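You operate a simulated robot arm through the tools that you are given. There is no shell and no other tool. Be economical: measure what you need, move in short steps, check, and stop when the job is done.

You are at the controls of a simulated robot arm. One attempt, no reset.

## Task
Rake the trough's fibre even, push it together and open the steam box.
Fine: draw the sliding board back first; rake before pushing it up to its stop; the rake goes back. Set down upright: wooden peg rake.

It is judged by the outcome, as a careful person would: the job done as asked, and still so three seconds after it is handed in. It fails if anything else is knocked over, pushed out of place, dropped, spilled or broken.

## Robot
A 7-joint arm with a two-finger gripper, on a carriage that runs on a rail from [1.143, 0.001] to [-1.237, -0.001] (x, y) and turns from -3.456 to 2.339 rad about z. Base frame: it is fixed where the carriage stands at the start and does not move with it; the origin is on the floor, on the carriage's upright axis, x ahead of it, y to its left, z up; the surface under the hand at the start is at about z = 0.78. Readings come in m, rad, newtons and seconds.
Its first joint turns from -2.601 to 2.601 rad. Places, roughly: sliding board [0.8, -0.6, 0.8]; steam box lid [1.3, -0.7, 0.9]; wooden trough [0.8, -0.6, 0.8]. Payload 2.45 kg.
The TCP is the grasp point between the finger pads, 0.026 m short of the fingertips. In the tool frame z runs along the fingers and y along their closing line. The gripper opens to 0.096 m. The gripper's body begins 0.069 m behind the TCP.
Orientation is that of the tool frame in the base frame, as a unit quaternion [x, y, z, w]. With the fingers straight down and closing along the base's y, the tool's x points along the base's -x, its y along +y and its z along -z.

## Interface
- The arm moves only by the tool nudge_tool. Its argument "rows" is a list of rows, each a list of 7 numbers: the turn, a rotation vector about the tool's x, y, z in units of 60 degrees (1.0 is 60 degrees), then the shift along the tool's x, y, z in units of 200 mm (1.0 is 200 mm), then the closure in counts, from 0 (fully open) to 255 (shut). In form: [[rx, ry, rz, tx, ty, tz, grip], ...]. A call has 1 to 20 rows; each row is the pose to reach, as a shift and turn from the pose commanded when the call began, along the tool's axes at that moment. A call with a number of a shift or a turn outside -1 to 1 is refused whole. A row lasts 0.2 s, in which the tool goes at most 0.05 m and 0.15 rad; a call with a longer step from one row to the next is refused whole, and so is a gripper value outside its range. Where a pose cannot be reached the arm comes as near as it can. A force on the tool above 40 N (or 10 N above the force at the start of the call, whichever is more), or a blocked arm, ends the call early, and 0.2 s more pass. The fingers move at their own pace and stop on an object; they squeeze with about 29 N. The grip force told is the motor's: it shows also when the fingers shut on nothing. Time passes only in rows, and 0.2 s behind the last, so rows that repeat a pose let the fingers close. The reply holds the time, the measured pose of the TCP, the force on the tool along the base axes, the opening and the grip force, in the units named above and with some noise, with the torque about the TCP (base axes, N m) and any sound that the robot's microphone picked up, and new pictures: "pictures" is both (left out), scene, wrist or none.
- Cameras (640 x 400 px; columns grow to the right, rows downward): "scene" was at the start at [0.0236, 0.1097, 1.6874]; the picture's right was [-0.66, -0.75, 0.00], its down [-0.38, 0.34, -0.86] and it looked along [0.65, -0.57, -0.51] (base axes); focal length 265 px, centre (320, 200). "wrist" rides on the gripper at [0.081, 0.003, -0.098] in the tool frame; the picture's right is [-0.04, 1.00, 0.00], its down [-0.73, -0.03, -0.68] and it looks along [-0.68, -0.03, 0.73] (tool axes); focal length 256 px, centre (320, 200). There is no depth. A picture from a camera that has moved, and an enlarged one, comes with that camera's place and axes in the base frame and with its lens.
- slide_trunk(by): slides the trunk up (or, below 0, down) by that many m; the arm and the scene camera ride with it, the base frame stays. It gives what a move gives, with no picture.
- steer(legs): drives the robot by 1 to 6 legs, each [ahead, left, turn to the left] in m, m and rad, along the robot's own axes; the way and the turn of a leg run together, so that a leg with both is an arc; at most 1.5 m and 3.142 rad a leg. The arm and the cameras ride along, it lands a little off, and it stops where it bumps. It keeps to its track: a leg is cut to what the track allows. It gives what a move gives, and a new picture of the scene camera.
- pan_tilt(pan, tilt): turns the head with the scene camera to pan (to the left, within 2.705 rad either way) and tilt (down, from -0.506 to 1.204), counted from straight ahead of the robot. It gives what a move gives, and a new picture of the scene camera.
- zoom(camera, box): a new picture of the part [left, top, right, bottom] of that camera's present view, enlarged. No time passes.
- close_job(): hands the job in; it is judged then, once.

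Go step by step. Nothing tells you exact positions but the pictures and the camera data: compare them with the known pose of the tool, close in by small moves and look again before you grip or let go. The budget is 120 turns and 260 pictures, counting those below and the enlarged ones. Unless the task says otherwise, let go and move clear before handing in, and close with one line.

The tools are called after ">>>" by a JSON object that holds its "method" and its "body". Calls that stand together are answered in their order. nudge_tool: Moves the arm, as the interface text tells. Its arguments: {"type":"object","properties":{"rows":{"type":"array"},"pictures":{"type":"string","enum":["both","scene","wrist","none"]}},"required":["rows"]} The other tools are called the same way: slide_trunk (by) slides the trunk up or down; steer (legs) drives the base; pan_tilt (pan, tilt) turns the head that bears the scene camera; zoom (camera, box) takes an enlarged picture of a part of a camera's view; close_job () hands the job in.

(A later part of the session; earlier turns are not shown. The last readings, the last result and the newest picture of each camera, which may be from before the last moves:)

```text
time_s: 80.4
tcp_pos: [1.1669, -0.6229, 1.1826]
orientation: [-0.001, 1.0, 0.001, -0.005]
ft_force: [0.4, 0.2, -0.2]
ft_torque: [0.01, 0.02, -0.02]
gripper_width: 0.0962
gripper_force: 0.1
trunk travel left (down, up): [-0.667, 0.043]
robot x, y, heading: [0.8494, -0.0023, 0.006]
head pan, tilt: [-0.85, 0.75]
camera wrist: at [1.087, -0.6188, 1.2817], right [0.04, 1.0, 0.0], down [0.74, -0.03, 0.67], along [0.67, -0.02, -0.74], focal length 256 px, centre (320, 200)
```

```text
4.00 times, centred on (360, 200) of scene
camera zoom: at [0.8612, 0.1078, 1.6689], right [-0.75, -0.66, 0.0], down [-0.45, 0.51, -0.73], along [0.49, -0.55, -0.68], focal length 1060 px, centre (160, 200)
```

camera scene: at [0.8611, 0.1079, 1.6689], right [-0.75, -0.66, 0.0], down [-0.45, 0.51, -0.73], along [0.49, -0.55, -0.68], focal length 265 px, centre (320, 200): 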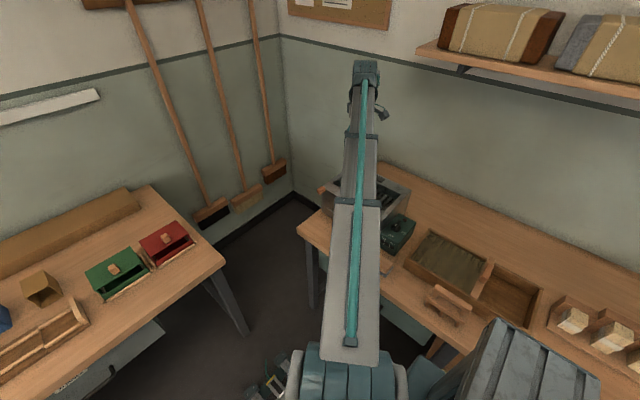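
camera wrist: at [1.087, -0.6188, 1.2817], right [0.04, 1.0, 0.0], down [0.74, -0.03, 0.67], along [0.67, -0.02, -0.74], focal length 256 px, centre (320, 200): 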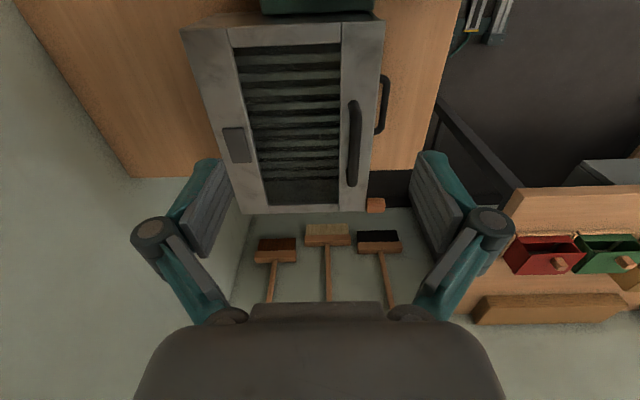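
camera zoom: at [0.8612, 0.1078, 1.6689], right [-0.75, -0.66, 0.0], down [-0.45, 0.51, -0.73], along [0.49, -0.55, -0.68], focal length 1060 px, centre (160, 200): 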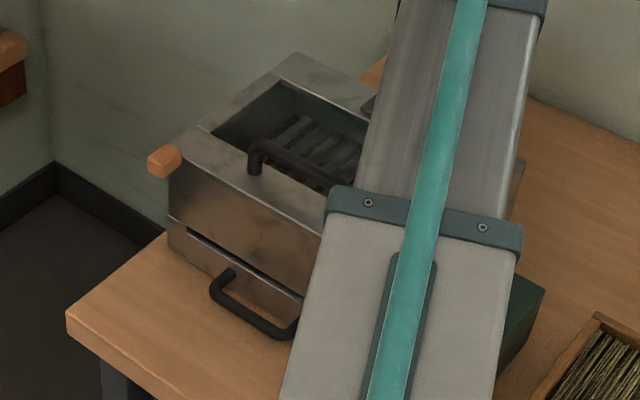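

I need a clearer front view of the box, its seams and the wooden knob. Moving the hand in front with the camera looking back at it.

>>> {"method": "nudge_tool", "body": {"rows": [[0, 0, 0.14, -0.07, 0.13, 0, 0], [0, 0, 0.28, -0.14, 0.26, 0, 0], [0, 0, 0.42, -0.21, 0.39, 0, 0], [0, 0, 0.56, -0.28, 0.52, 0, 0], [0, 0, 0.7, -0.35, 0.65, 0, 0], [0, 0, 0.84, -0.42, 0.8, 0, 0], [0, 0, 0.98, -0.5, 0.95, 0, 0], [0, 0, 1, -0.5, 1.0, 0, 0]], "pictures": "none"}}

>>> {"method": "nudge_tool", "body": {"rows": [[0, 0, 0.14, 0, 0, 0, 0], [0, 0, 0.28, 0, 0, 0, 0], [0, 0, 0.42, 0, 0, 0, 0], [0, 0, 0.5, 0, 0, 0, 0], [0, 0, 0.5, 0, 0, 0, 0]], "pictures": "wrist"}}

```text
time_s: 82.2
tcp_pos: [1.2704, -0.4238, 1.1844]
orientation: [0.5, 0.866, -0.001, -0.004]
ft_force: [0.1, -0.5, 0.1]
ft_torque: [0.0, -0.01, -0.01]
gripper_width: 0.0958
gripper_force: 0.1
trunk travel left (down, up): [-0.667, 0.043]
robot x, y, heading: [0.8523, 0.0005, 0.008]
head pan, tilt: [-0.85, 0.75]
```

```text
time_s: 83.4
tcp_pos: [1.2665, -0.4228, 1.1839]
orientation: [0.706, 0.708, -0.003, -0.004]
ft_force: [0.4, -0.1, -0.3]
ft_torque: [0.03, 0.02, 0.0]
gripper_width: 0.096
gripper_force: 0.0
trunk travel left (down, up): [-0.667, 0.043]
robot x, y, heading: [0.8497, 0.0015, 0.006]
head pan, tilt: [-0.85, 0.75]
camera wrist: at [1.272, -0.3406, 1.2822], right [1.0, -0.04, -0.01], down [-0.02, -0.74, 0.68], along [-0.03, -0.68, -0.74], focal length 256 px, centre (320, 200)
```

wrist: 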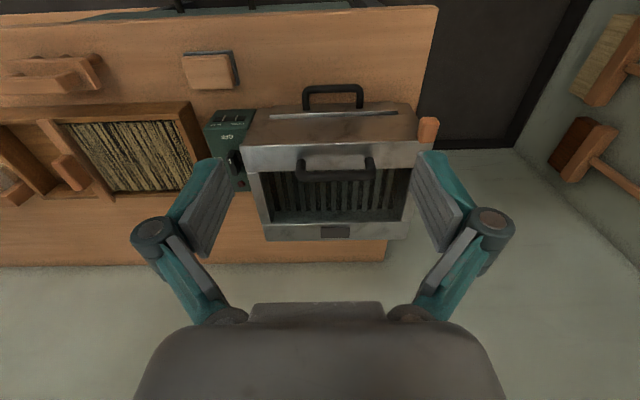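

>>> {"method": "zoom", "body": {"camera": "wrist", "box": [200, 70, 460, 250]}}

```text
2.22 times, centred on (330, 160) of wrist
camera zoom: at [1.272, -0.3406, 1.2822], right [1.0, -0.04, -0.01], down [-0.02, -0.74, 0.68], along [-0.03, -0.68, -0.74], focal length 569 px, centre (298, 289)
```

zoom: 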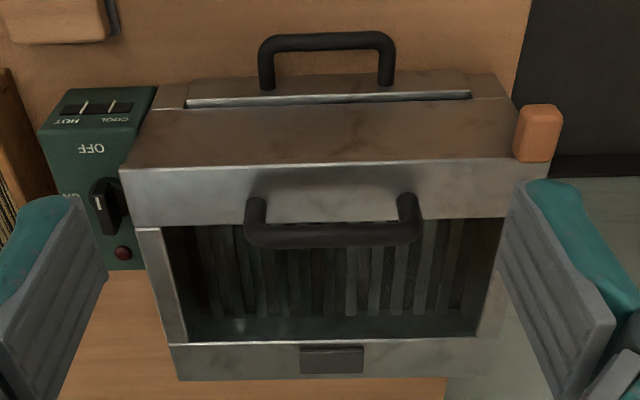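

>>> {"method": "nudge_tool", "body": {"rows": [[0, 0, 0, 0, 0.2, 0.1, 0], [0, 0, 0, 0, 0.4, 0.25, 0], [0, 0, 0, 0, 0.6, 0.4, 0], [0, 0, 0, 0, 0.75, 0.5, 0], [0, 0, 0, 0, 0.85, 0.6, 0], [0, 0, 0, 0, 0.85, 0.6, 0]], "pictures": "wrist"}}

>>> {"method": "zoom", "body": {"camera": "wrist", "box": [130, 30, 410, 230]}}

```text
time_s: 84.8
tcp_pos: [1.4362, -0.423, 1.0586]
orientation: [0.706, 0.708, -0.003, -0.004]
ft_force: [-0.4, 0.1, 0.0]
ft_torque: [-0.03, 0.0, -0.02]
gripper_width: 0.0961
gripper_force: 0.0
trunk travel left (down, up): [-0.667, 0.043]
robot x, y, heading: [0.8525, 0.003, 0.009]
head pan, tilt: [-0.85, 0.75]
camera wrist: at [1.4413, -0.3396, 1.1575], right [1.0, -0.04, -0.01], down [-0.02, -0.74, 0.68], along [-0.03, -0.68, -0.74], focal length 256 px, centre (320, 200)
```

wrist: 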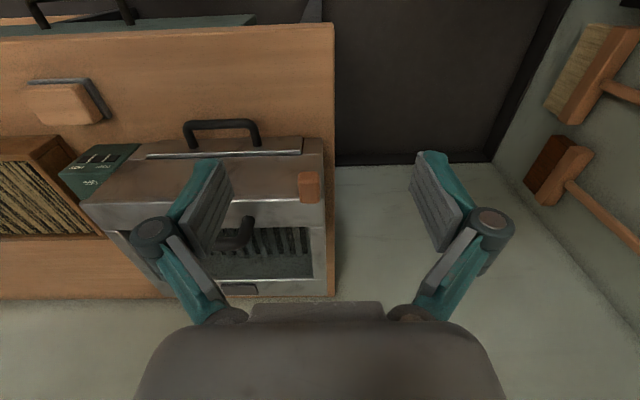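

```text
2.00 times, centred on (270, 130) of wrist
camera zoom: at [1.4413, -0.3396, 1.1575], right [1.0, -0.04, -0.01], down [-0.02, -0.74, 0.68], along [-0.03, -0.68, -0.74], focal length 512 px, centre (420, 340)
```

zoom: 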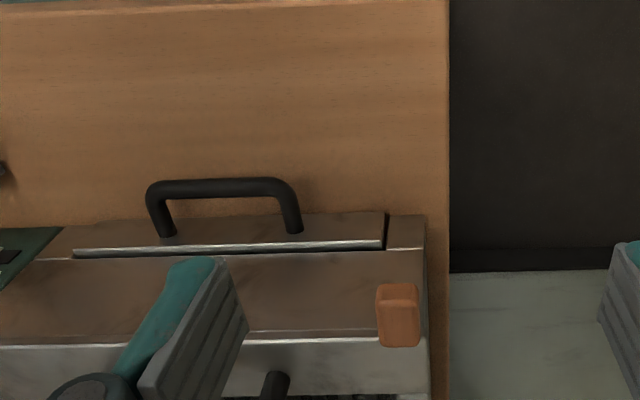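

There's a small wooden block on the front face near the top corner, possibly a turn-button. I'll tilt the hand to look at the front horizontally.

>>> {"method": "nudge_tool", "body": {"rows": [[0, -0.14, 0, 0.05, 0, 0.05, 0], [0, -0.28, 0, 0.1, -0.05, 0.1, 0], [0, -0.42, 0, 0.15, -0.1, 0.15, 0], [0, -0.56, 0, 0.2, -0.2, 0.2, 0], [0, -0.7, 0, 0.2, -0.25, 0.25, 0], [0, -0.7, 0, 0.2, -0.25, 0.3, 0], [0, -0.7, 0, 0.2, -0.25, 0.3, 0]], "pictures": "wrist"}}

>>> {"method": "zoom", "body": {"camera": "wrist", "box": [160, 80, 480, 280]}}

```text
time_s: 86.4
tcp_pos: [1.3833, -0.3833, 1.0015]
orientation: [0.659, 0.662, -0.255, 0.251]
ft_force: [0.5, 0.2, -0.3]
ft_torque: [0.0, 0.0, 0.02]
gripper_width: 0.096
gripper_force: 0.0
trunk travel left (down, up): [-0.667, 0.043]
robot x, y, heading: [0.8495, 0.0009, 0.01]
head pan, tilt: [-0.85, 0.75]
camera wrist: at [1.3874, -0.2556, 1.0201], right [1.0, -0.03, 0.02], down [-0.02, -0.09, 1.0], along [-0.03, -1.0, -0.09], focal length 256 px, centre (320, 200)
```

wrist: 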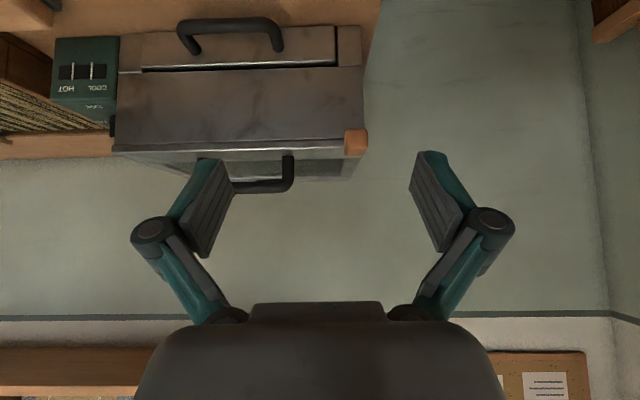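

```text
2.00 times, centred on (320, 180) of wrist
camera zoom: at [1.3874, -0.2556, 1.0201], right [1.0, -0.03, 0.02], down [-0.02, -0.09, 1.0], along [-0.03, -1.0, -0.09], focal length 512 px, centre (320, 240)
```

zoom: 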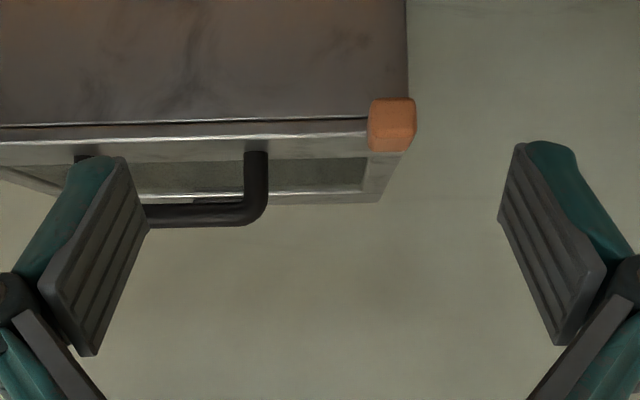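

The lid is a ~1 cm plate with the handle on it; the wooden block is just a tab at its front edge, so lifting by the handle should open it, hinged at the rear (y ≈ −0.78). I'll straighten the hand and get back above.

>>> {"method": "nudge_tool", "body": {"rows": [[0, 0, 0, -0.1, 0, -0.11, 0], [0, 0.14, 0, -0.2, 0, -0.22, 0], [0, 0.28, 0, -0.3, 0, -0.33, 0], [0, 0.42, 0, -0.4, 0, -0.45, 0], [0, 0.56, 0, -0.5, 0, -0.55, 0], [0, 0.7, 0, -0.5, 0, -0.55, 0], [0, 0.7, 0, -0.5, 0, -0.55, 0]], "pictures": "none"}}

>>> {"method": "nudge_tool", "body": {"rows": [[0, 0, -0.14, -0.05, -0.1, 0, 0], [0, 0, -0.28, -0.1, -0.2, 0, 0], [0, 0, -0.42, -0.2, -0.3, 0, 0], [0, 0, -0.56, -0.35, -0.4, 0, 0], [0, 0, -0.7, -0.5, -0.5, 0, 0], [0, 0, -0.84, -0.65, -0.58, 0, 0], [0, 0, -0.98, -0.8, -0.58, 0, 0], [0, 0, -1, -0.95, -0.58, 0, 0]], "pictures": "none"}}

>>> {"method": "nudge_tool", "body": {"rows": [[0, 0, -0.14, 0, 0, 0, 0], [0, 0, -0.28, 0, 0, 0, 0], [0, 0, -0.42, 0, 0, 0, 0], [0, 0, -0.5, 0, 0, 0, 0], [0, 0, -0.5, 0, 0, 0, 0]], "pictures": "wrist"}}

```text
time_s: 88.0
tcp_pos: [1.3833, -0.384, 1.1521]
orientation: [0.706, 0.708, -0.002, -0.005]
ft_force: [-0.3, -0.4, 1.3]
ft_torque: [0.03, 0.03, -0.01]
gripper_width: 0.0958
gripper_force: 0.1
trunk travel left (down, up): [-0.667, 0.043]
robot x, y, heading: [0.8496, 0.0028, 0.002]
head pan, tilt: [-0.85, 0.75]
```

```text
time_s: 89.8
tcp_pos: [1.269, -0.5763, 1.1497]
orientation: [0.256, 0.967, 0.0, -0.005]
ft_force: [-0.3, 0.9, -0.2]
ft_torque: [0.0, 0.03, 0.02]
gripper_width: 0.096
gripper_force: 0.1
trunk travel left (down, up): [-0.667, 0.043]
robot x, y, heading: [0.8508, -0.0005, -0.001]
head pan, tilt: [-0.85, 0.75]
```

```text
time_s: 91.0
tcp_pos: [1.2693, -0.5735, 1.1527]
orientation: [-0.001, 1.0, 0.0, -0.004]
ft_force: [-0.3, 0.0, -0.4]
ft_torque: [0.01, 0.03, -0.02]
gripper_width: 0.0959
gripper_force: 0.1
trunk travel left (down, up): [-0.667, 0.043]
robot x, y, heading: [0.851, -0.0007, 0.007]
head pan, tilt: [-0.85, 0.75]
camera wrist: at [1.1897, -0.57, 1.2513], right [0.04, 1.0, 0.0], down [0.74, -0.03, 0.67], along [0.67, -0.02, -0.74], focal length 256 px, centre (320, 200)
```

wrist: 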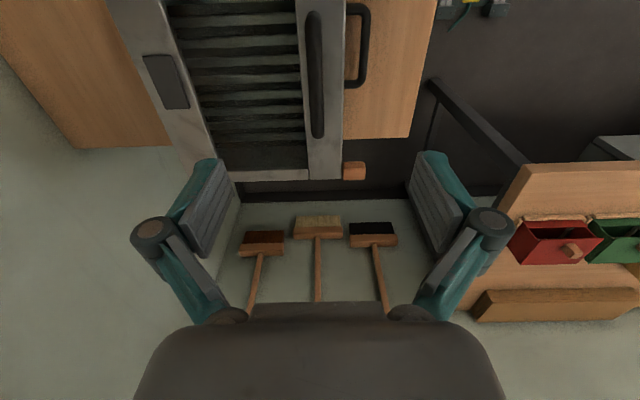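

Driving ahead 0.2 m for a better reach across, then bringing the tool back over the handle.

>>> {"method": "steer", "body": {"legs": [[0.2, 0, 0]]}}

>>> {"method": "nudge_tool", "body": {"rows": [[0, 0, 0, 0.2, 0, 0, 0], [0, 0, 0, 0.4, 0, 0.1, 0], [0, 0, 0, 0.6, 0, 0.2, 0], [0, 0, 0, 0.8, 0, 0.3, 0], [0, 0, 0, 1.0, 0, 0.4, 0], [0, 0, 0, 1.0, 0, 0.4, 0]]}}

```text
time_s: 92.6
tcp_pos: [1.4616, -0.5762, 1.1525]
orientation: [0.001, 1.0, 0.001, -0.005]
ft_force: [0.6, 0.3, 0.5]
ft_torque: [0.04, 0.0, 0.01]
gripper_width: 0.096
gripper_force: 0.0
trunk travel left (down, up): [-0.667, 0.043]
robot x, y, heading: [1.0454, -0.0002, -0.001]
head pan, tilt: [-0.85, 0.75]
camera scene: at [1.0574, 0.108, 1.6689], right [-0.75, -0.66, 0.0], down [-0.45, 0.51, -0.73], along [0.48, -0.55, -0.68], focal length 265 px, centre (320, 200)
```

scene: 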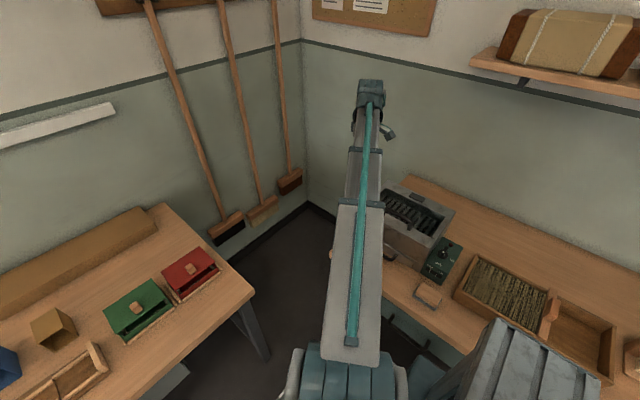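

```text
time_s: 94.0
tcp_pos: [1.2584, -0.5771, 1.0748]
orientation: [0.002, 1.0, 0.0, -0.005]
ft_force: [0.5, -0.1, 0.5]
ft_torque: [0.0, -0.04, -0.04]
gripper_width: 0.0963
gripper_force: 0.1
trunk travel left (down, up): [-0.667, 0.043]
robot x, y, heading: [1.0451, 0.0029, 0.001]
head pan, tilt: [-0.85, 0.75]
camera scene: at [1.0565, 0.108, 1.6689], right [-0.75, -0.66, 0.0], down [-0.45, 0.51, -0.73], along [0.48, -0.55, -0.68], focal length 265 px, centre (320, 200)
camera wrist: at [1.1785, -0.5722, 1.1737], right [0.04, 1.0, 0.0], down [0.74, -0.03, 0.67], along [0.67, -0.03, -0.74], focal length 256 px, centre (320, 200)
```

scene: 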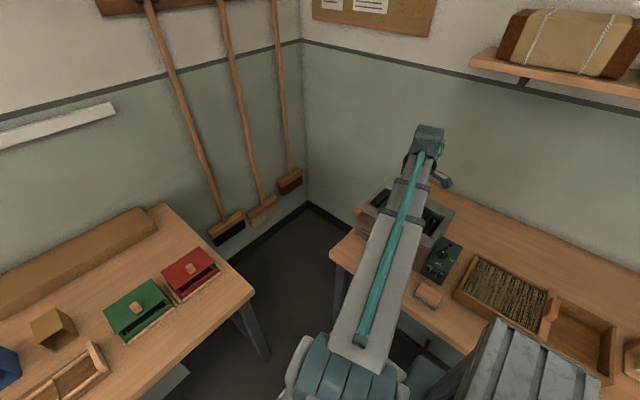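
wrist: 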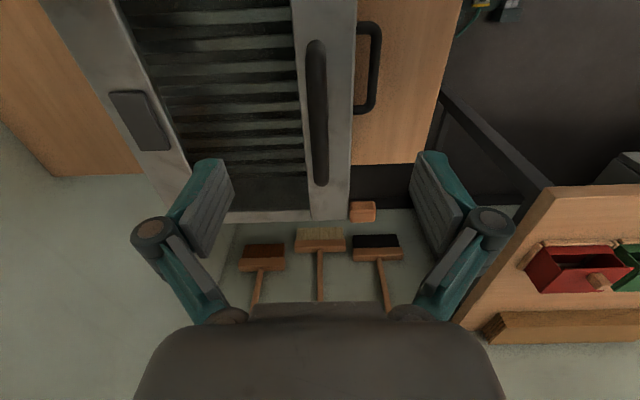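

Handle centred below. Descending and gripping the bar.

>>> {"method": "nudge_tool", "body": {"rows": [[0, 0, 0, -0.03, 0, 0.2, 0], [0, 0, 0, -0.06, 0, 0.38, 0], [0, 0, 0, -0.07, 0, 0.49, 0], [0, 0, 0, -0.07, 0, 0.49, 0], [0, 0, 0, -0.07, 0, 0.49, 150], [0, 0, 0, -0.07, 0, 0.49, 255], [0, 0, 0, -0.07, 0, 0.49, 255], [0, 0, 0, -0.07, 0, 0.49, 255]], "pictures": "wrist"}}

```text
time_s: 95.8
tcp_pos: [1.2714, -0.5788, 0.9772]
orientation: [0.003, 1.0, -0.001, -0.004]
ft_force: [0.5, -21.1, 3.9]
ft_torque: [-0.26, 0.22, 0.3]
gripper_width: 0.0146
gripper_force: 41.4
trunk travel left (down, up): [-0.667, 0.043]
robot x, y, heading: [1.0446, 0.0025, -0.001]
head pan, tilt: [-0.85, 0.75]
camera wrist: at [1.1919, -0.5734, 1.0769], right [0.04, 1.0, 0.0], down [0.74, -0.03, 0.67], along [0.67, -0.03, -0.74], focal length 256 px, centre (320, 200)
```

wrist: 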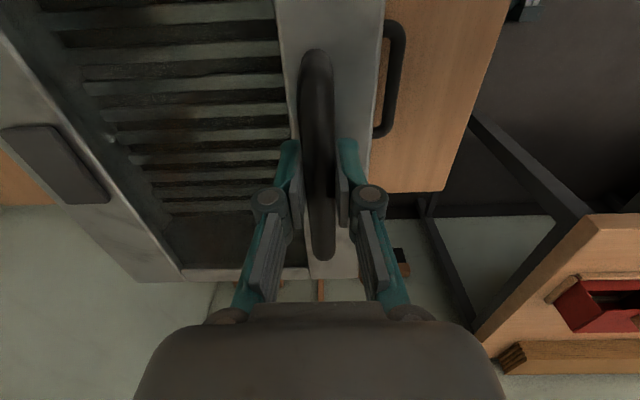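

Gripped. Lifting slightly along the hinge arc to test.

>>> {"method": "nudge_tool", "body": {"rows": [[0, 0, 0, 0, -0.01, 0, 255], [0, 0, 0, 0, -0.02, -0.04, 255], [0, 0, 0, 0, -0.035, -0.09, 255], [0, 0, 0, 0, -0.05, -0.15, 255], [0, 0, 0, 0, -0.075, -0.2, 255], [0, 0, 0, 0, -0.075, -0.2, 255]], "pictures": "wrist"}}

>>> {"method": "zoom", "body": {"camera": "scene", "box": [320, 120, 480, 270]}}

```text
time_s: 97.2
tcp_pos: [1.2723, -0.5913, 1.0173]
orientation: [0.001, 1.0, 0.002, -0.005]
ft_force: [-3.5, -6.6, -7.4]
ft_torque: [0.07, 0.24, 0.16]
gripper_width: 0.0149
gripper_force: 41.4
trunk travel left (down, up): [-0.667, 0.043]
robot x, y, heading: [1.0442, 0.0019, -0.004]
head pan, tilt: [-0.85, 0.75]
camera wrist: at [1.1919, -0.586, 1.1162], right [0.04, 1.0, 0.0], down [0.74, -0.04, 0.67], along [0.67, -0.03, -0.74], focal length 256 px, centre (320, 200)
```

wrist: 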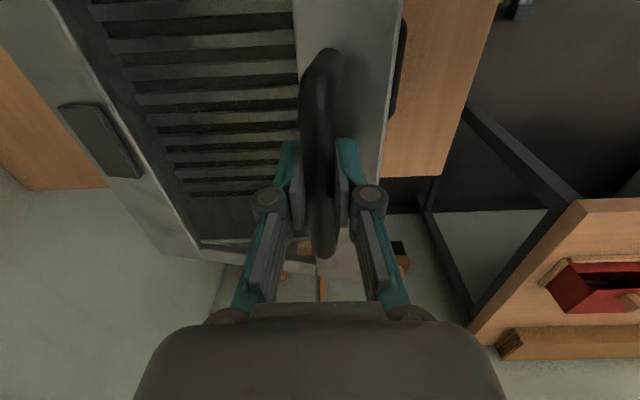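

```text
2.67 times, centred on (400, 195) of scene
camera zoom: at [1.0562, 0.1066, 1.669], right [-0.75, -0.66, 0.0], down [-0.45, 0.51, -0.73], along [0.48, -0.55, -0.68], focal length 707 px, centre (107, 213)
```

zoom: 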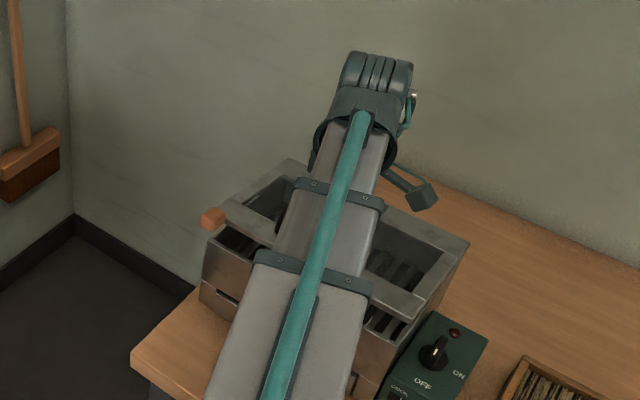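

The lid rises, hinged somewhat ahead of the rear strip. Continuing along the arc, watching forces.

>>> {"method": "nudge_tool", "body": {"rows": [[0, 0, 0, 0, -0.035, -0.05, 255], [0, 0, 0, 0, -0.074, -0.1, 255], [0, 0, 0, 0, -0.116, -0.146, 255], [0, 0, 0, 0, -0.158, -0.19, 255], [0, 0, 0, 0, -0.158, -0.19, 255]], "pictures": "wrist"}}

```text
time_s: 98.2
tcp_pos: [1.2721, -0.6105, 1.053]
orientation: [0.002, 1.0, 0.006, -0.005]
ft_force: [-2.6, 16.8, 7.4]
ft_torque: [0.34, -0.21, -0.03]
gripper_width: 0.0148
gripper_force: 41.2
trunk travel left (down, up): [-0.667, 0.043]
robot x, y, heading: [1.0423, -0.0009, -0.003]
head pan, tilt: [-0.85, 0.75]
stopped in row 4: the force on the tool passed its limit at 42 N (the readings are from after the stop); the commanded pose is now the measured one
camera wrist: at [1.1922, -0.6071, 1.1525], right [0.04, 1.0, 0.01], down [0.74, -0.04, 0.67], along [0.67, -0.02, -0.74], focal length 256 px, centre (320, 200)
```

wrist: 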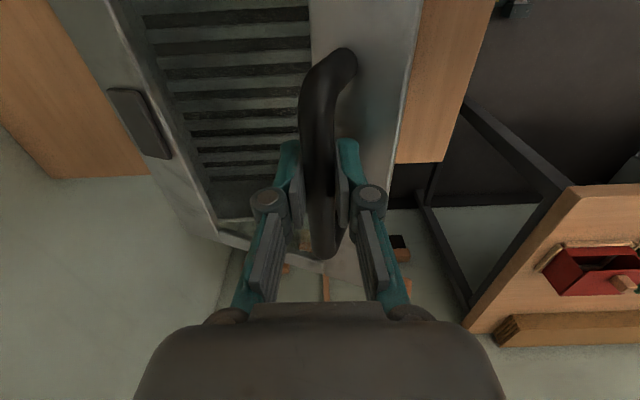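

Force says the hinge is further back than assumed. Adjusting the arc (hinge y ≈ −0.78, r ≈ 0.214).

>>> {"method": "nudge_tool", "body": {"rows": [[0, 0, 0, 0, 0.005, 0.0, 255], [0, 0, 0, 0, -0.04, -0.06, 255], [0, 0, 0, 0, -0.088, -0.116, 255], [0, 0, 0, 0, -0.088, -0.116, 255]], "pictures": "none"}}

```text
time_s: 99.2
tcp_pos: [1.272, -0.6308, 1.0791]
orientation: [0.002, 1.0, 0.005, -0.005]
ft_force: [-6.2, 17.1, 13.9]
ft_torque: [0.06, 0.77, -0.06]
gripper_width: 0.0147
gripper_force: 40.8
trunk travel left (down, up): [-0.667, 0.043]
robot x, y, heading: [1.0451, -0.0006, 0.001]
head pan, tilt: [-0.85, 0.75]
```

>>> {"method": "nudge_tool", "body": {"rows": [[0, 0, 0, 0, -0.04, -0.06, 255], [0, 0, 0, 0, -0.1, -0.118, 255], [0, 0, 0, 0, -0.165, -0.16, 255], [0, 0, 0, 0, -0.23, -0.197, 255], [0, 0, 0, 0, -0.23, -0.197, 255]], "pictures": "wrist"}}

```text
time_s: 100.4
tcp_pos: [1.2727, -0.6787, 1.1161]
orientation: [0.001, 1.0, 0.005, -0.004]
ft_force: [-4.7, 7.4, 9.5]
ft_torque: [-0.03, 0.39, -0.21]
gripper_width: 0.0143
gripper_force: 41.1
trunk travel left (down, up): [-0.667, 0.043]
robot x, y, heading: [1.0463, 0.004, -0.007]
head pan, tilt: [-0.85, 0.75]
camera wrist: at [1.1924, -0.6747, 1.2144], right [0.04, 1.0, 0.01], down [0.74, -0.04, 0.67], along [0.67, -0.02, -0.74], focal length 256 px, centre (320, 200)
```

wrist: 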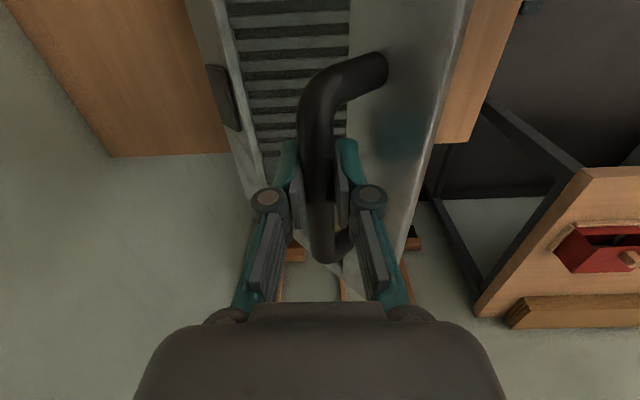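

Smooth now; lid about half open. Continuing.

>>> {"method": "nudge_tool", "body": {"rows": [[0, 0, 0, 0, -0.066, -0.04, 255], [0, 0, 0, 0, -0.132, -0.073, 255], [0, 0, 0, 0, -0.205, -0.098, 255], [0, 0, 0, 0, -0.279, -0.116, 255], [0, 0, 0, 0, -0.355, -0.13, 255], [0, 0, 0, 0, -0.43, -0.137, 255], [0, 0, 0, 0, -0.43, -0.137, 255]], "pictures": "wrist"}}

```text
time_s: 102.0
tcp_pos: [1.273, -0.7653, 1.1422]
orientation: [0.002, 1.0, 0.005, -0.005]
ft_force: [-5.2, 0.8, 6.0]
ft_torque: [-0.13, 0.79, -0.36]
gripper_width: 0.0142
gripper_force: 40.6
trunk travel left (down, up): [-0.667, 0.043]
robot x, y, heading: [1.0425, 0.0012, -0.001]
head pan, tilt: [-0.85, 0.75]
camera wrist: at [1.1927, -0.7616, 1.241], right [0.04, 1.0, 0.01], down [0.74, -0.04, 0.67], along [0.67, -0.02, -0.74], focal length 256 px, centre (320, 200)
```

wrist: 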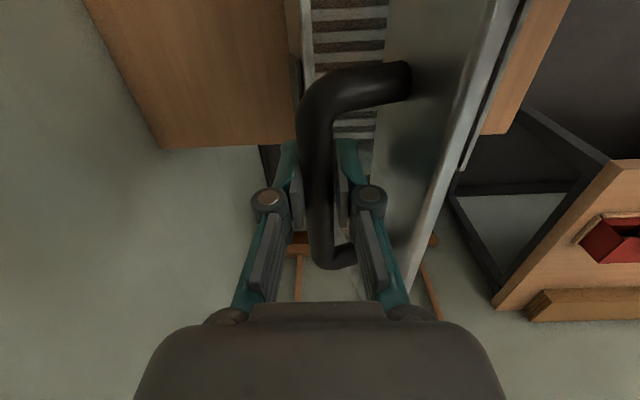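

Lid near 73°. Continuing carefully past vertical or to its stop.

>>> {"method": "nudge_tool", "body": {"rows": [[0, 0, 0, 0, -0.075, 0, 255], [0, 0, 0, 0, -0.15, 0.0, 255], [0, 0, 0, 0, -0.225, 0.008, 255], [0, 0, 0, 0, -0.3, 0.02, 255], [0, 0, 0, 0, -0.3, 0.02, 255]], "pictures": "wrist"}}

>>> {"method": "zoom", "body": {"camera": "scene", "box": [320, 100, 500, 270]}}

```text
time_s: 103.2
tcp_pos: [1.2722, -0.8245, 1.1386]
orientation: [0.001, 1.0, 0.003, -0.005]
ft_force: [3.8, -3.1, 17.8]
ft_torque: [-0.06, 0.29, -0.41]
gripper_width: 0.0146
gripper_force: 40.7
trunk travel left (down, up): [-0.667, 0.043]
robot x, y, heading: [1.0498, -0.0001, -0.0]
head pan, tilt: [-0.85, 0.75]
camera wrist: at [1.1925, -0.8204, 1.2375], right [0.04, 1.0, 0.01], down [0.74, -0.04, 0.67], along [0.67, -0.02, -0.74], focal length 256 px, centre (320, 200)
```

wrist: 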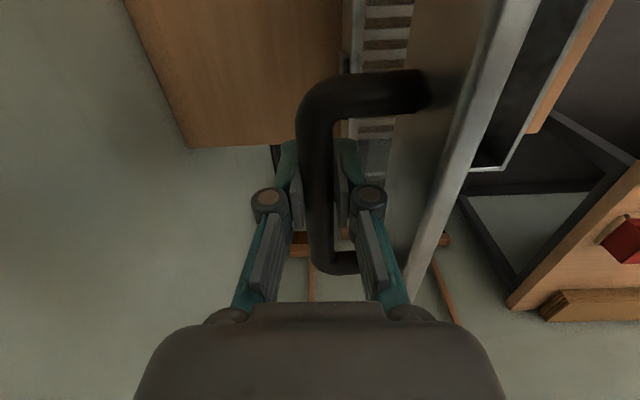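

```text
2.35 times, centred on (410, 185) of scene
camera zoom: at [1.0563, 0.1097, 1.6689], right [-0.75, -0.66, 0.0], down [-0.45, 0.51, -0.73], along [0.48, -0.55, -0.68], focal length 624 px, centre (108, 235)
```

zoom: 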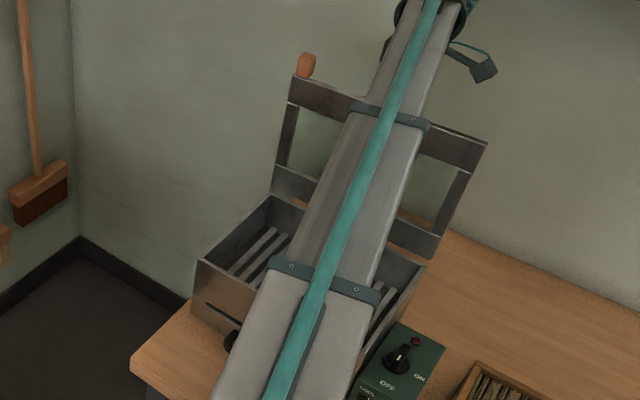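

Lid is about vertical. A little further to find where it rests.

>>> {"method": "nudge_tool", "body": {"rows": [[0, 0, 0, 0, -0.05, -0.005, 255], [0, 0, 0, 0, -0.1, 0.005, 255], [0, 0, 0, 0, -0.15, 0.02, 255], [0, 0, 0, 0, -0.2, 0.037, 255], [0, 0, 0, 0, -0.2, 0.037, 255]], "pictures": "wrist"}}

```text
time_s: 104.4
tcp_pos: [1.2722, -0.8629, 1.1275]
orientation: [0.002, 1.0, 0.006, -0.005]
ft_force: [0.3, -1.8, 3.3]
ft_torque: [-0.08, -0.13, -0.45]
gripper_width: 0.0144
gripper_force: 40.2
trunk travel left (down, up): [-0.667, 0.043]
robot x, y, heading: [1.0413, 0.001, 0.001]
head pan, tilt: [-0.85, 0.75]
camera wrist: at [1.1928, -0.8591, 1.2267], right [0.04, 1.0, 0.01], down [0.74, -0.04, 0.67], along [0.67, -0.02, -0.74], focal length 256 px, centre (320, 200)
```

wrist: 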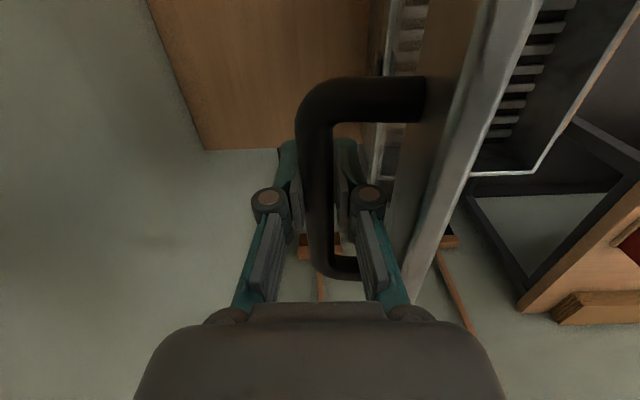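

>>> {"method": "nudge_tool", "body": {"rows": [[0, 0, 0, 0, -0.035, 0.015, 255], [0, 0, 0, 0, -0.07, 0.032, 255], [0, 0, 0, 0, -0.1, 0.048, 255], [0, 0, 0, 0, -0.13, 0.066, 255], [0, 0, 0, 0, -0.13, 0.066, 255]], "pictures": "wrist"}}

```text
time_s: 105.6
tcp_pos: [1.2723, -0.8671, 1.1274]
orientation: [0.0, 1.0, -0.003, -0.005]
ft_force: [-10.3, 3.5, -10.0]
ft_torque: [0.13, -0.05, -0.48]
gripper_width: 0.0143
gripper_force: 40.4
trunk travel left (down, up): [-0.667, 0.043]
robot x, y, heading: [1.0461, 0.0015, 0.001]
head pan, tilt: [-0.85, 0.75]
camera wrist: at [1.1929, -0.8617, 1.2258], right [0.04, 1.0, -0.01], down [0.74, -0.03, 0.67], along [0.67, -0.03, -0.74], focal length 256 px, centre (320, 200)
```

wrist: 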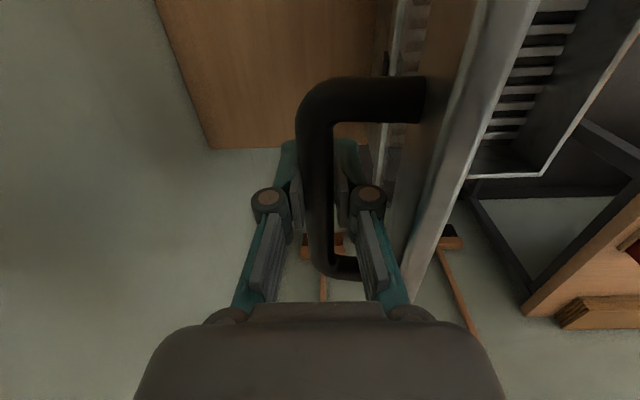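

The lid has met its stop, leaning a bit past vertical. I'll open the fingers only slightly (tight gap to the lid) and slide off along the lid's plane.

>>> {"method": "nudge_tool", "body": {"rows": [[0, 0, 0, 0, 0, 0, 230], [0, 0, 0, 0, 0, 0, 200], [0, 0, 0, 0, 0, 0, 188], [0, 0, 0, 0, 0, 0, 188]], "pictures": "wrist"}}

```text
time_s: 106.8
tcp_pos: [1.2738, -0.8823, 1.1102]
orientation: [0.0, 1.0, 0.007, -0.006]
ft_force: [1.0, 2.7, -6.2]
ft_torque: [-0.25, -0.02, 0.02]
gripper_width: 0.0254
gripper_force: 0.0
trunk travel left (down, up): [-0.667, 0.043]
robot x, y, heading: [1.0436, 0.0029, -0.004]
head pan, tilt: [-0.85, 0.75]
stopped in row 4: the arm was blocked; the commanded pose is now the measured one
camera wrist: at [1.1937, -0.8775, 1.2085], right [0.04, 1.0, 0.01], down [0.74, -0.04, 0.67], along [0.67, -0.02, -0.74], focal length 256 px, centre (320, 200)
```

wrist: 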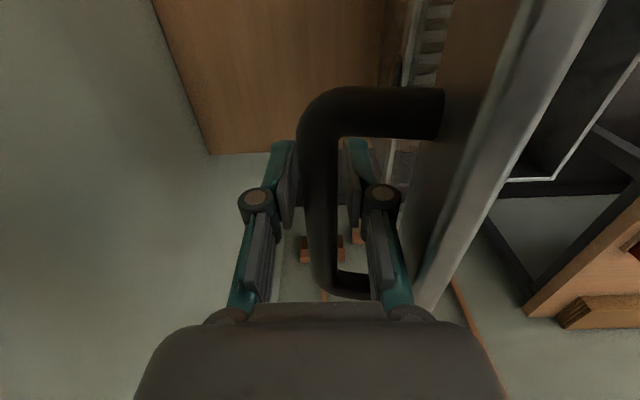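

>>> {"method": "nudge_tool", "body": {"rows": [[0, 0, 0, 0, -0.01, -0.05, 188], [0, 0, 0, 0, -0.02, -0.1, 188], [0, 0, 0, 0, -0.03, -0.16, 188], [0, 0, 0, 0, -0.04, -0.22, 188], [0, 0, 0, 0, -0.05, -0.28, 188], [0, 0, 0, 0, -0.05, -0.28, 188]], "pictures": "wrist"}}

```text
time_s: 108.4
tcp_pos: [1.2711, -0.8679, 1.1092]
orientation: [-0.001, 0.999, 0.036, -0.011]
ft_force: [0.2, -1.5, -0.5]
ft_torque: [0.0, 0.0, -0.02]
gripper_width: 0.0255
gripper_force: 0.8
trunk travel left (down, up): [-0.667, 0.043]
robot x, y, heading: [1.0443, 0.0024, -0.003]
head pan, tilt: [-0.85, 0.75]
stopped in row 6: the arm was blocked; the commanded pose is now the measured one
camera wrist: at [1.1922, -0.8712, 1.2099], right [0.04, 1.0, 0.07], down [0.75, -0.08, 0.66], along [0.66, 0.03, -0.75], focal length 256 px, centre (320, 200)
```

wrist: 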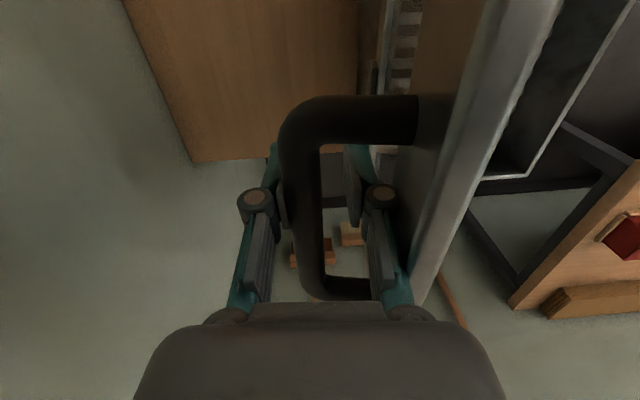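

Lifting was blocked. I'll look at the scene before moving further.

>>> {"method": "pan_tilt", "body": {"pan": -1.2, "tilt": 0.55}}

>>> {"method": "zoom", "body": {"camera": "wrist", "box": [210, 80, 490, 310]}}

```text
time_s: 109.2
tcp_pos: [1.2703, -0.8695, 1.1099]
orientation: [0.001, 0.999, 0.035, -0.011]
ft_force: [0.4, 0.1, 1.0]
ft_torque: [0.01, 0.01, -0.01]
gripper_width: 0.0256
gripper_force: 0.3
trunk travel left (down, up): [-0.667, 0.043]
robot x, y, heading: [1.0498, -0.0005, -0.0]
head pan, tilt: [-1.201, 0.55]
camera scene: at [1.0368, 0.0832, 1.6863], right [-0.93, -0.36, 0.0], down [-0.19, 0.49, -0.85], along [0.31, -0.79, -0.53], focal length 265 px, centre (320, 200)
```

scene: 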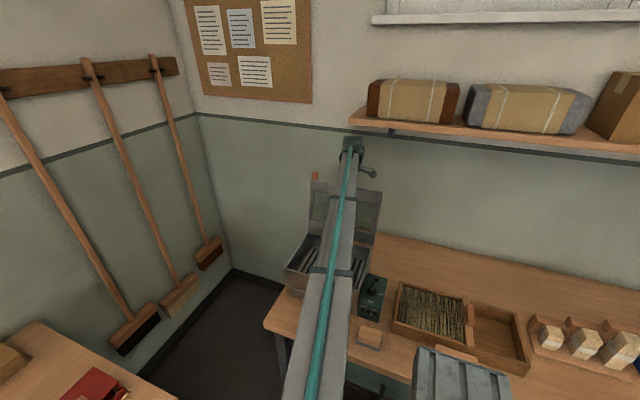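

```text
1.74 times, centred on (350, 195) of wrist
camera zoom: at [1.1923, -0.8717, 1.2098], right [0.04, 1.0, 0.07], down [0.75, -0.07, 0.66], along [0.66, 0.02, -0.75], focal length 445 px, centre (268, 209)
```

zoom: 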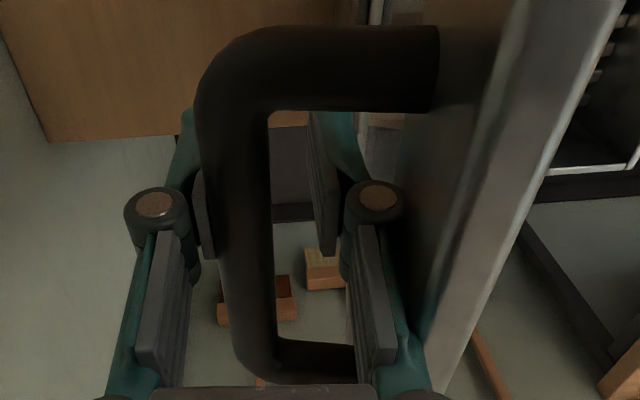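

>>> {"method": "zoom", "body": {"camera": "scene", "box": [280, 90, 420, 290]}}

```text
2.00 times, centred on (350, 190) of scene
camera zoom: at [1.0368, 0.0832, 1.6863], right [-0.93, -0.36, 0.0], down [-0.19, 0.49, -0.85], along [0.31, -0.79, -0.53], focal length 530 px, centre (260, 220)
```

zoom: 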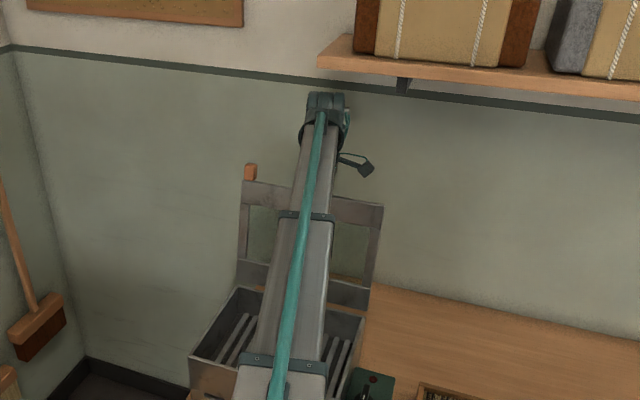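

The wrist sits just under the wall shelf's end (shelf front y ≈ −0.906, z ≈ 1.41), which blocks lifting. I'll ease hand and lid forward a couple of cm (still past vertical) so the wrist clears the shelf.

>>> {"method": "nudge_tool", "body": {"rows": [[0.03, 0, 0, 0, 0.03, 0, 188], [0.067, 0, 0, 0, 0.06, 0, 188], [0.067, 0, 0, 0, 0.09, -0.01, 188], [0.067, 0, 0, 0, 0.12, -0.03, 188], [0.067, 0, 0, 0, 0.12, -0.03, 188]]}}

>>> {"method": "zoom", "body": {"camera": "scene", "box": [280, 90, 420, 290]}}

```text
time_s: 110.4
tcp_pos: [1.2668, -0.8454, 1.1224]
orientation: [0.001, 1.0, -0.004, -0.008]
ft_force: [0.3, 0.8, 1.4]
ft_torque: [-0.02, -0.02, -0.01]
gripper_width: 0.0253
gripper_force: 0.3
trunk travel left (down, up): [-0.667, 0.043]
robot x, y, heading: [1.0414, 0.0016, 0.004]
head pan, tilt: [-1.201, 0.55]
camera scene: at [1.0339, 0.0872, 1.6863], right [-0.93, -0.36, 0.0], down [-0.19, 0.49, -0.85], along [0.31, -0.8, -0.52], focal length 265 px, centre (320, 200)
camera wrist: at [1.188, -0.8397, 1.2228], right [0.04, 1.0, -0.01], down [0.75, -0.02, 0.66], along [0.66, -0.03, -0.75], focal length 256 px, centre (320, 200)
```

scene: 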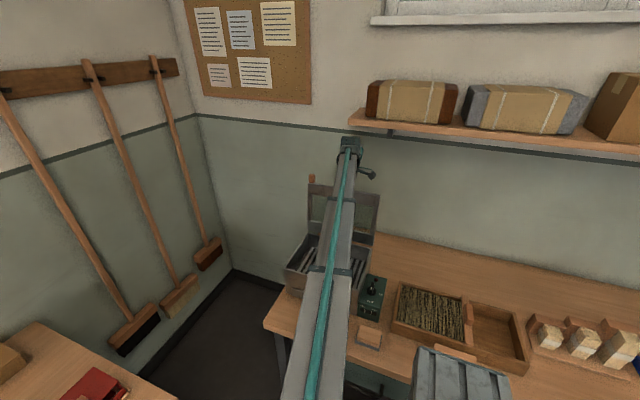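
wrist: 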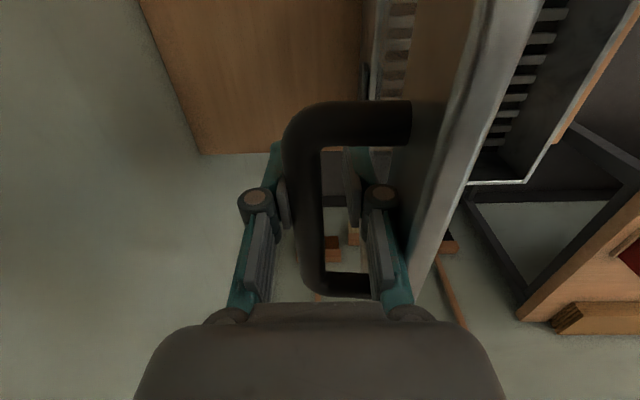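

```text
2.00 times, centred on (350, 190) of scene
camera zoom: at [1.0339, 0.0872, 1.6863], right [-0.93, -0.36, 0.0], down [-0.19, 0.49, -0.85], along [0.31, -0.8, -0.52], focal length 530 px, centre (260, 220)
```

zoom: 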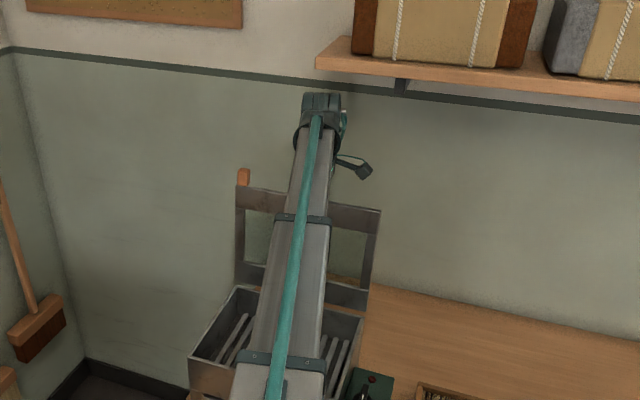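

Now a gentle straight lift off the bar.

>>> {"method": "nudge_tool", "body": {"rows": [[0, 0, 0, 0, -0.005, -0.04, 188], [0, 0, 0, 0, -0.01, -0.08, 188], [0, 0, 0, 0, -0.015, -0.12, 188], [0, 0, 0, 0, -0.02, -0.16, 188], [0, 0, 0, 0, -0.02, -0.2, 188], [0, 0, 0, 0, -0.02, -0.2, 188]]}}

```text
time_s: 111.8
tcp_pos: [1.2705, -0.8477, 1.1639]
orientation: [0.0, 1.0, -0.005, -0.01]
ft_force: [0.3, -0.9, 0.3]
ft_torque: [-0.05, -0.02, 0.0]
gripper_width: 0.0257
gripper_force: 0.2
trunk travel left (down, up): [-0.667, 0.043]
robot x, y, heading: [1.0455, 0.0015, 0.001]
head pan, tilt: [-1.201, 0.55]
camera scene: at [1.0339, 0.0866, 1.6863], right [-0.93, -0.36, 0.0], down [-0.19, 0.49, -0.85], along [0.31, -0.79, -0.52], focal length 265 px, centre (320, 200)
camera wrist: at [1.1913, -0.8431, 1.2635], right [0.04, 1.0, -0.01], down [0.75, -0.02, 0.66], along [0.66, -0.03, -0.75], focal length 256 px, centre (320, 200)
```

scene: 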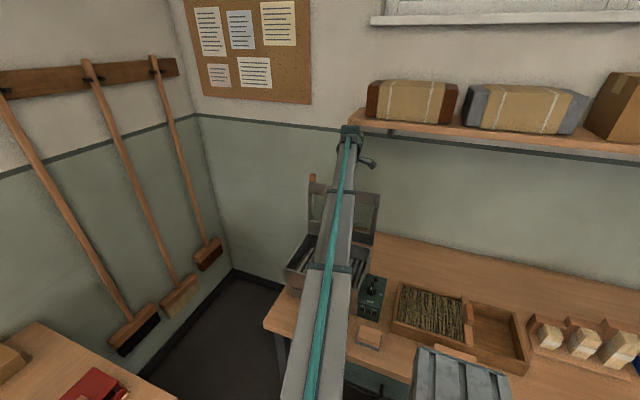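
wrist: 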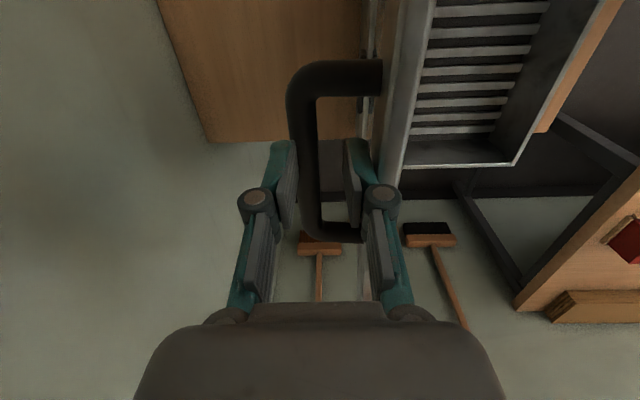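

>>> {"method": "nudge_tool", "body": {"rows": [[0, 0, 0, 0, 0, -0.05, 188], [0, 0, 0, 0, 0, -0.1, 188], [0, 0, 0, 0, 0, -0.17, 188], [0, 0, 0, 0, 0, -0.25, 188], [0, 0, 0, 0, 0, -0.33, 188], [0, 0, 0, 0, 0, -0.33, 188]]}}

```text
time_s: 113.2
tcp_pos: [1.2709, -0.8462, 1.231]
orientation: [0.0, 1.0, -0.004, -0.011]
ft_force: [0.1, -0.2, 0.4]
ft_torque: [0.01, 0.01, 0.02]
gripper_width: 0.0251
gripper_force: 0.0
trunk travel left (down, up): [-0.667, 0.043]
robot x, y, heading: [1.0477, 0.0019, 0.004]
head pan, tilt: [-1.201, 0.55]
camera scene: at [1.034, 0.0866, 1.6863], right [-0.93, -0.36, 0.0], down [-0.19, 0.49, -0.85], along [0.31, -0.79, -0.52], focal length 265 px, centre (320, 200)
camera wrist: at [1.192, -0.8415, 1.3301], right [0.04, 1.0, -0.01], down [0.75, -0.02, 0.66], along [0.66, -0.03, -0.75], focal length 256 px, centre (320, 200)
```

scene: 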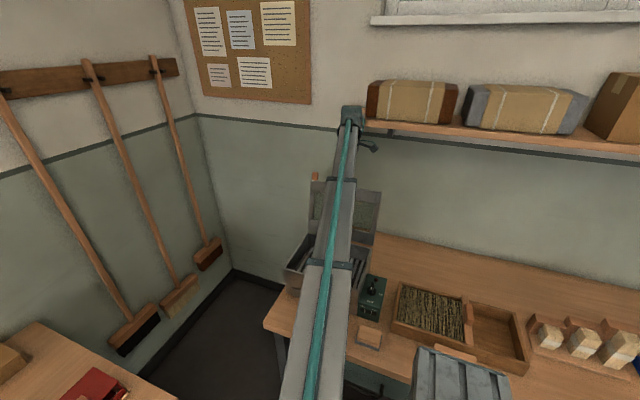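
wrist: 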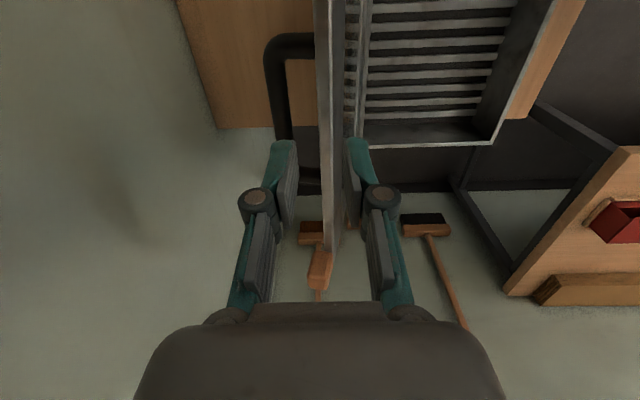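

Clear of the handle; lid stands open leaning back. Retreating toward the robot and checking it stays.

>>> {"method": "nudge_tool", "body": {"rows": [[0, 0, 0, 0, 0.15, 0, 188], [0, 0, 0, 0, 0.35, 0, 188], [0, 0, 0, 0, 0.55, 0, 188], [0, 0, 0, 0, 0.75, 0, 188], [0, 0, 0, 0.2, 0.9, 0, 188], [0, 0, 0, 0.4, 1.0, 0, 188], [0, 0, 0, 0.6, 1.0, 0, 188], [0, 0, 0, 0.8, 1.0, 0, 188], [0, 0, 0, 0.8, 1.0, 0, 188]]}}

>>> {"method": "zoom", "body": {"camera": "scene", "box": [270, 90, 550, 390]}}

```text
time_s: 115.2
tcp_pos: [1.108, -0.6483, 1.2321]
orientation: [0.0, 1.0, -0.004, -0.009]
ft_force: [0.5, -1.0, 0.1]
ft_torque: [0.0, 0.01, -0.02]
gripper_width: 0.0253
gripper_force: 0.2
trunk travel left (down, up): [-0.667, 0.043]
robot x, y, heading: [1.0437, 0.0025, 0.0]
head pan, tilt: [-1.201, 0.55]
camera scene: at [1.0342, 0.0867, 1.6863], right [-0.93, -0.36, 0.0], down [-0.19, 0.49, -0.85], along [0.31, -0.79, -0.52], focal length 265 px, centre (320, 200)
camera wrist: at [1.0282, -0.643, 1.3316], right [0.04, 1.0, -0.01], down [0.75, -0.02, 0.66], along [0.66, -0.03, -0.75], focal length 256 px, centre (320, 200)
```

scene: 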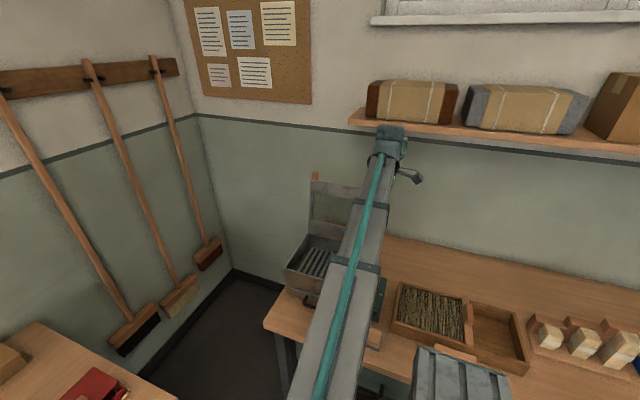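
wrist: 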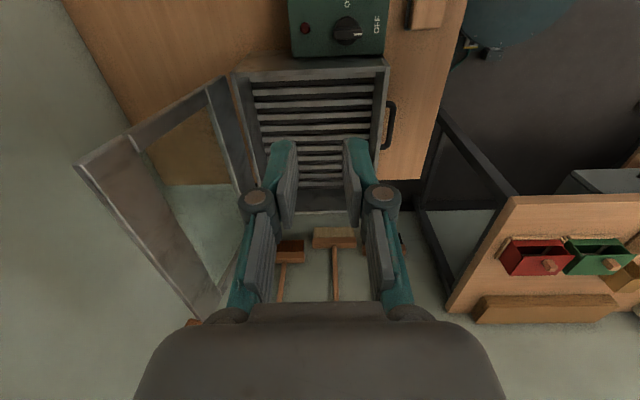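

```text
1.33 times, centred on (410, 240) of scene
camera zoom: at [1.0342, 0.0867, 1.6863], right [-0.93, -0.36, 0.0], down [-0.19, 0.49, -0.85], along [0.31, -0.79, -0.52], focal length 353 px, centre (200, 147)
```

zoom: 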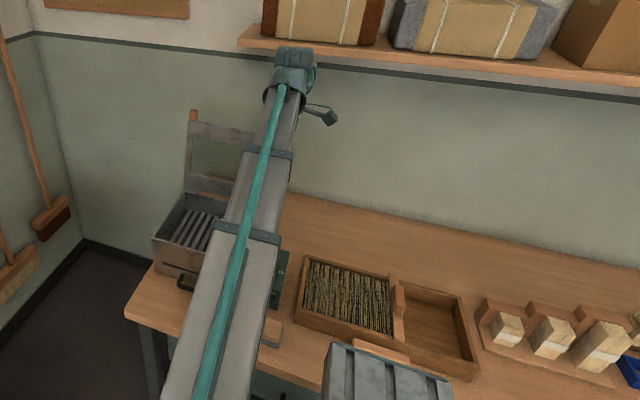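

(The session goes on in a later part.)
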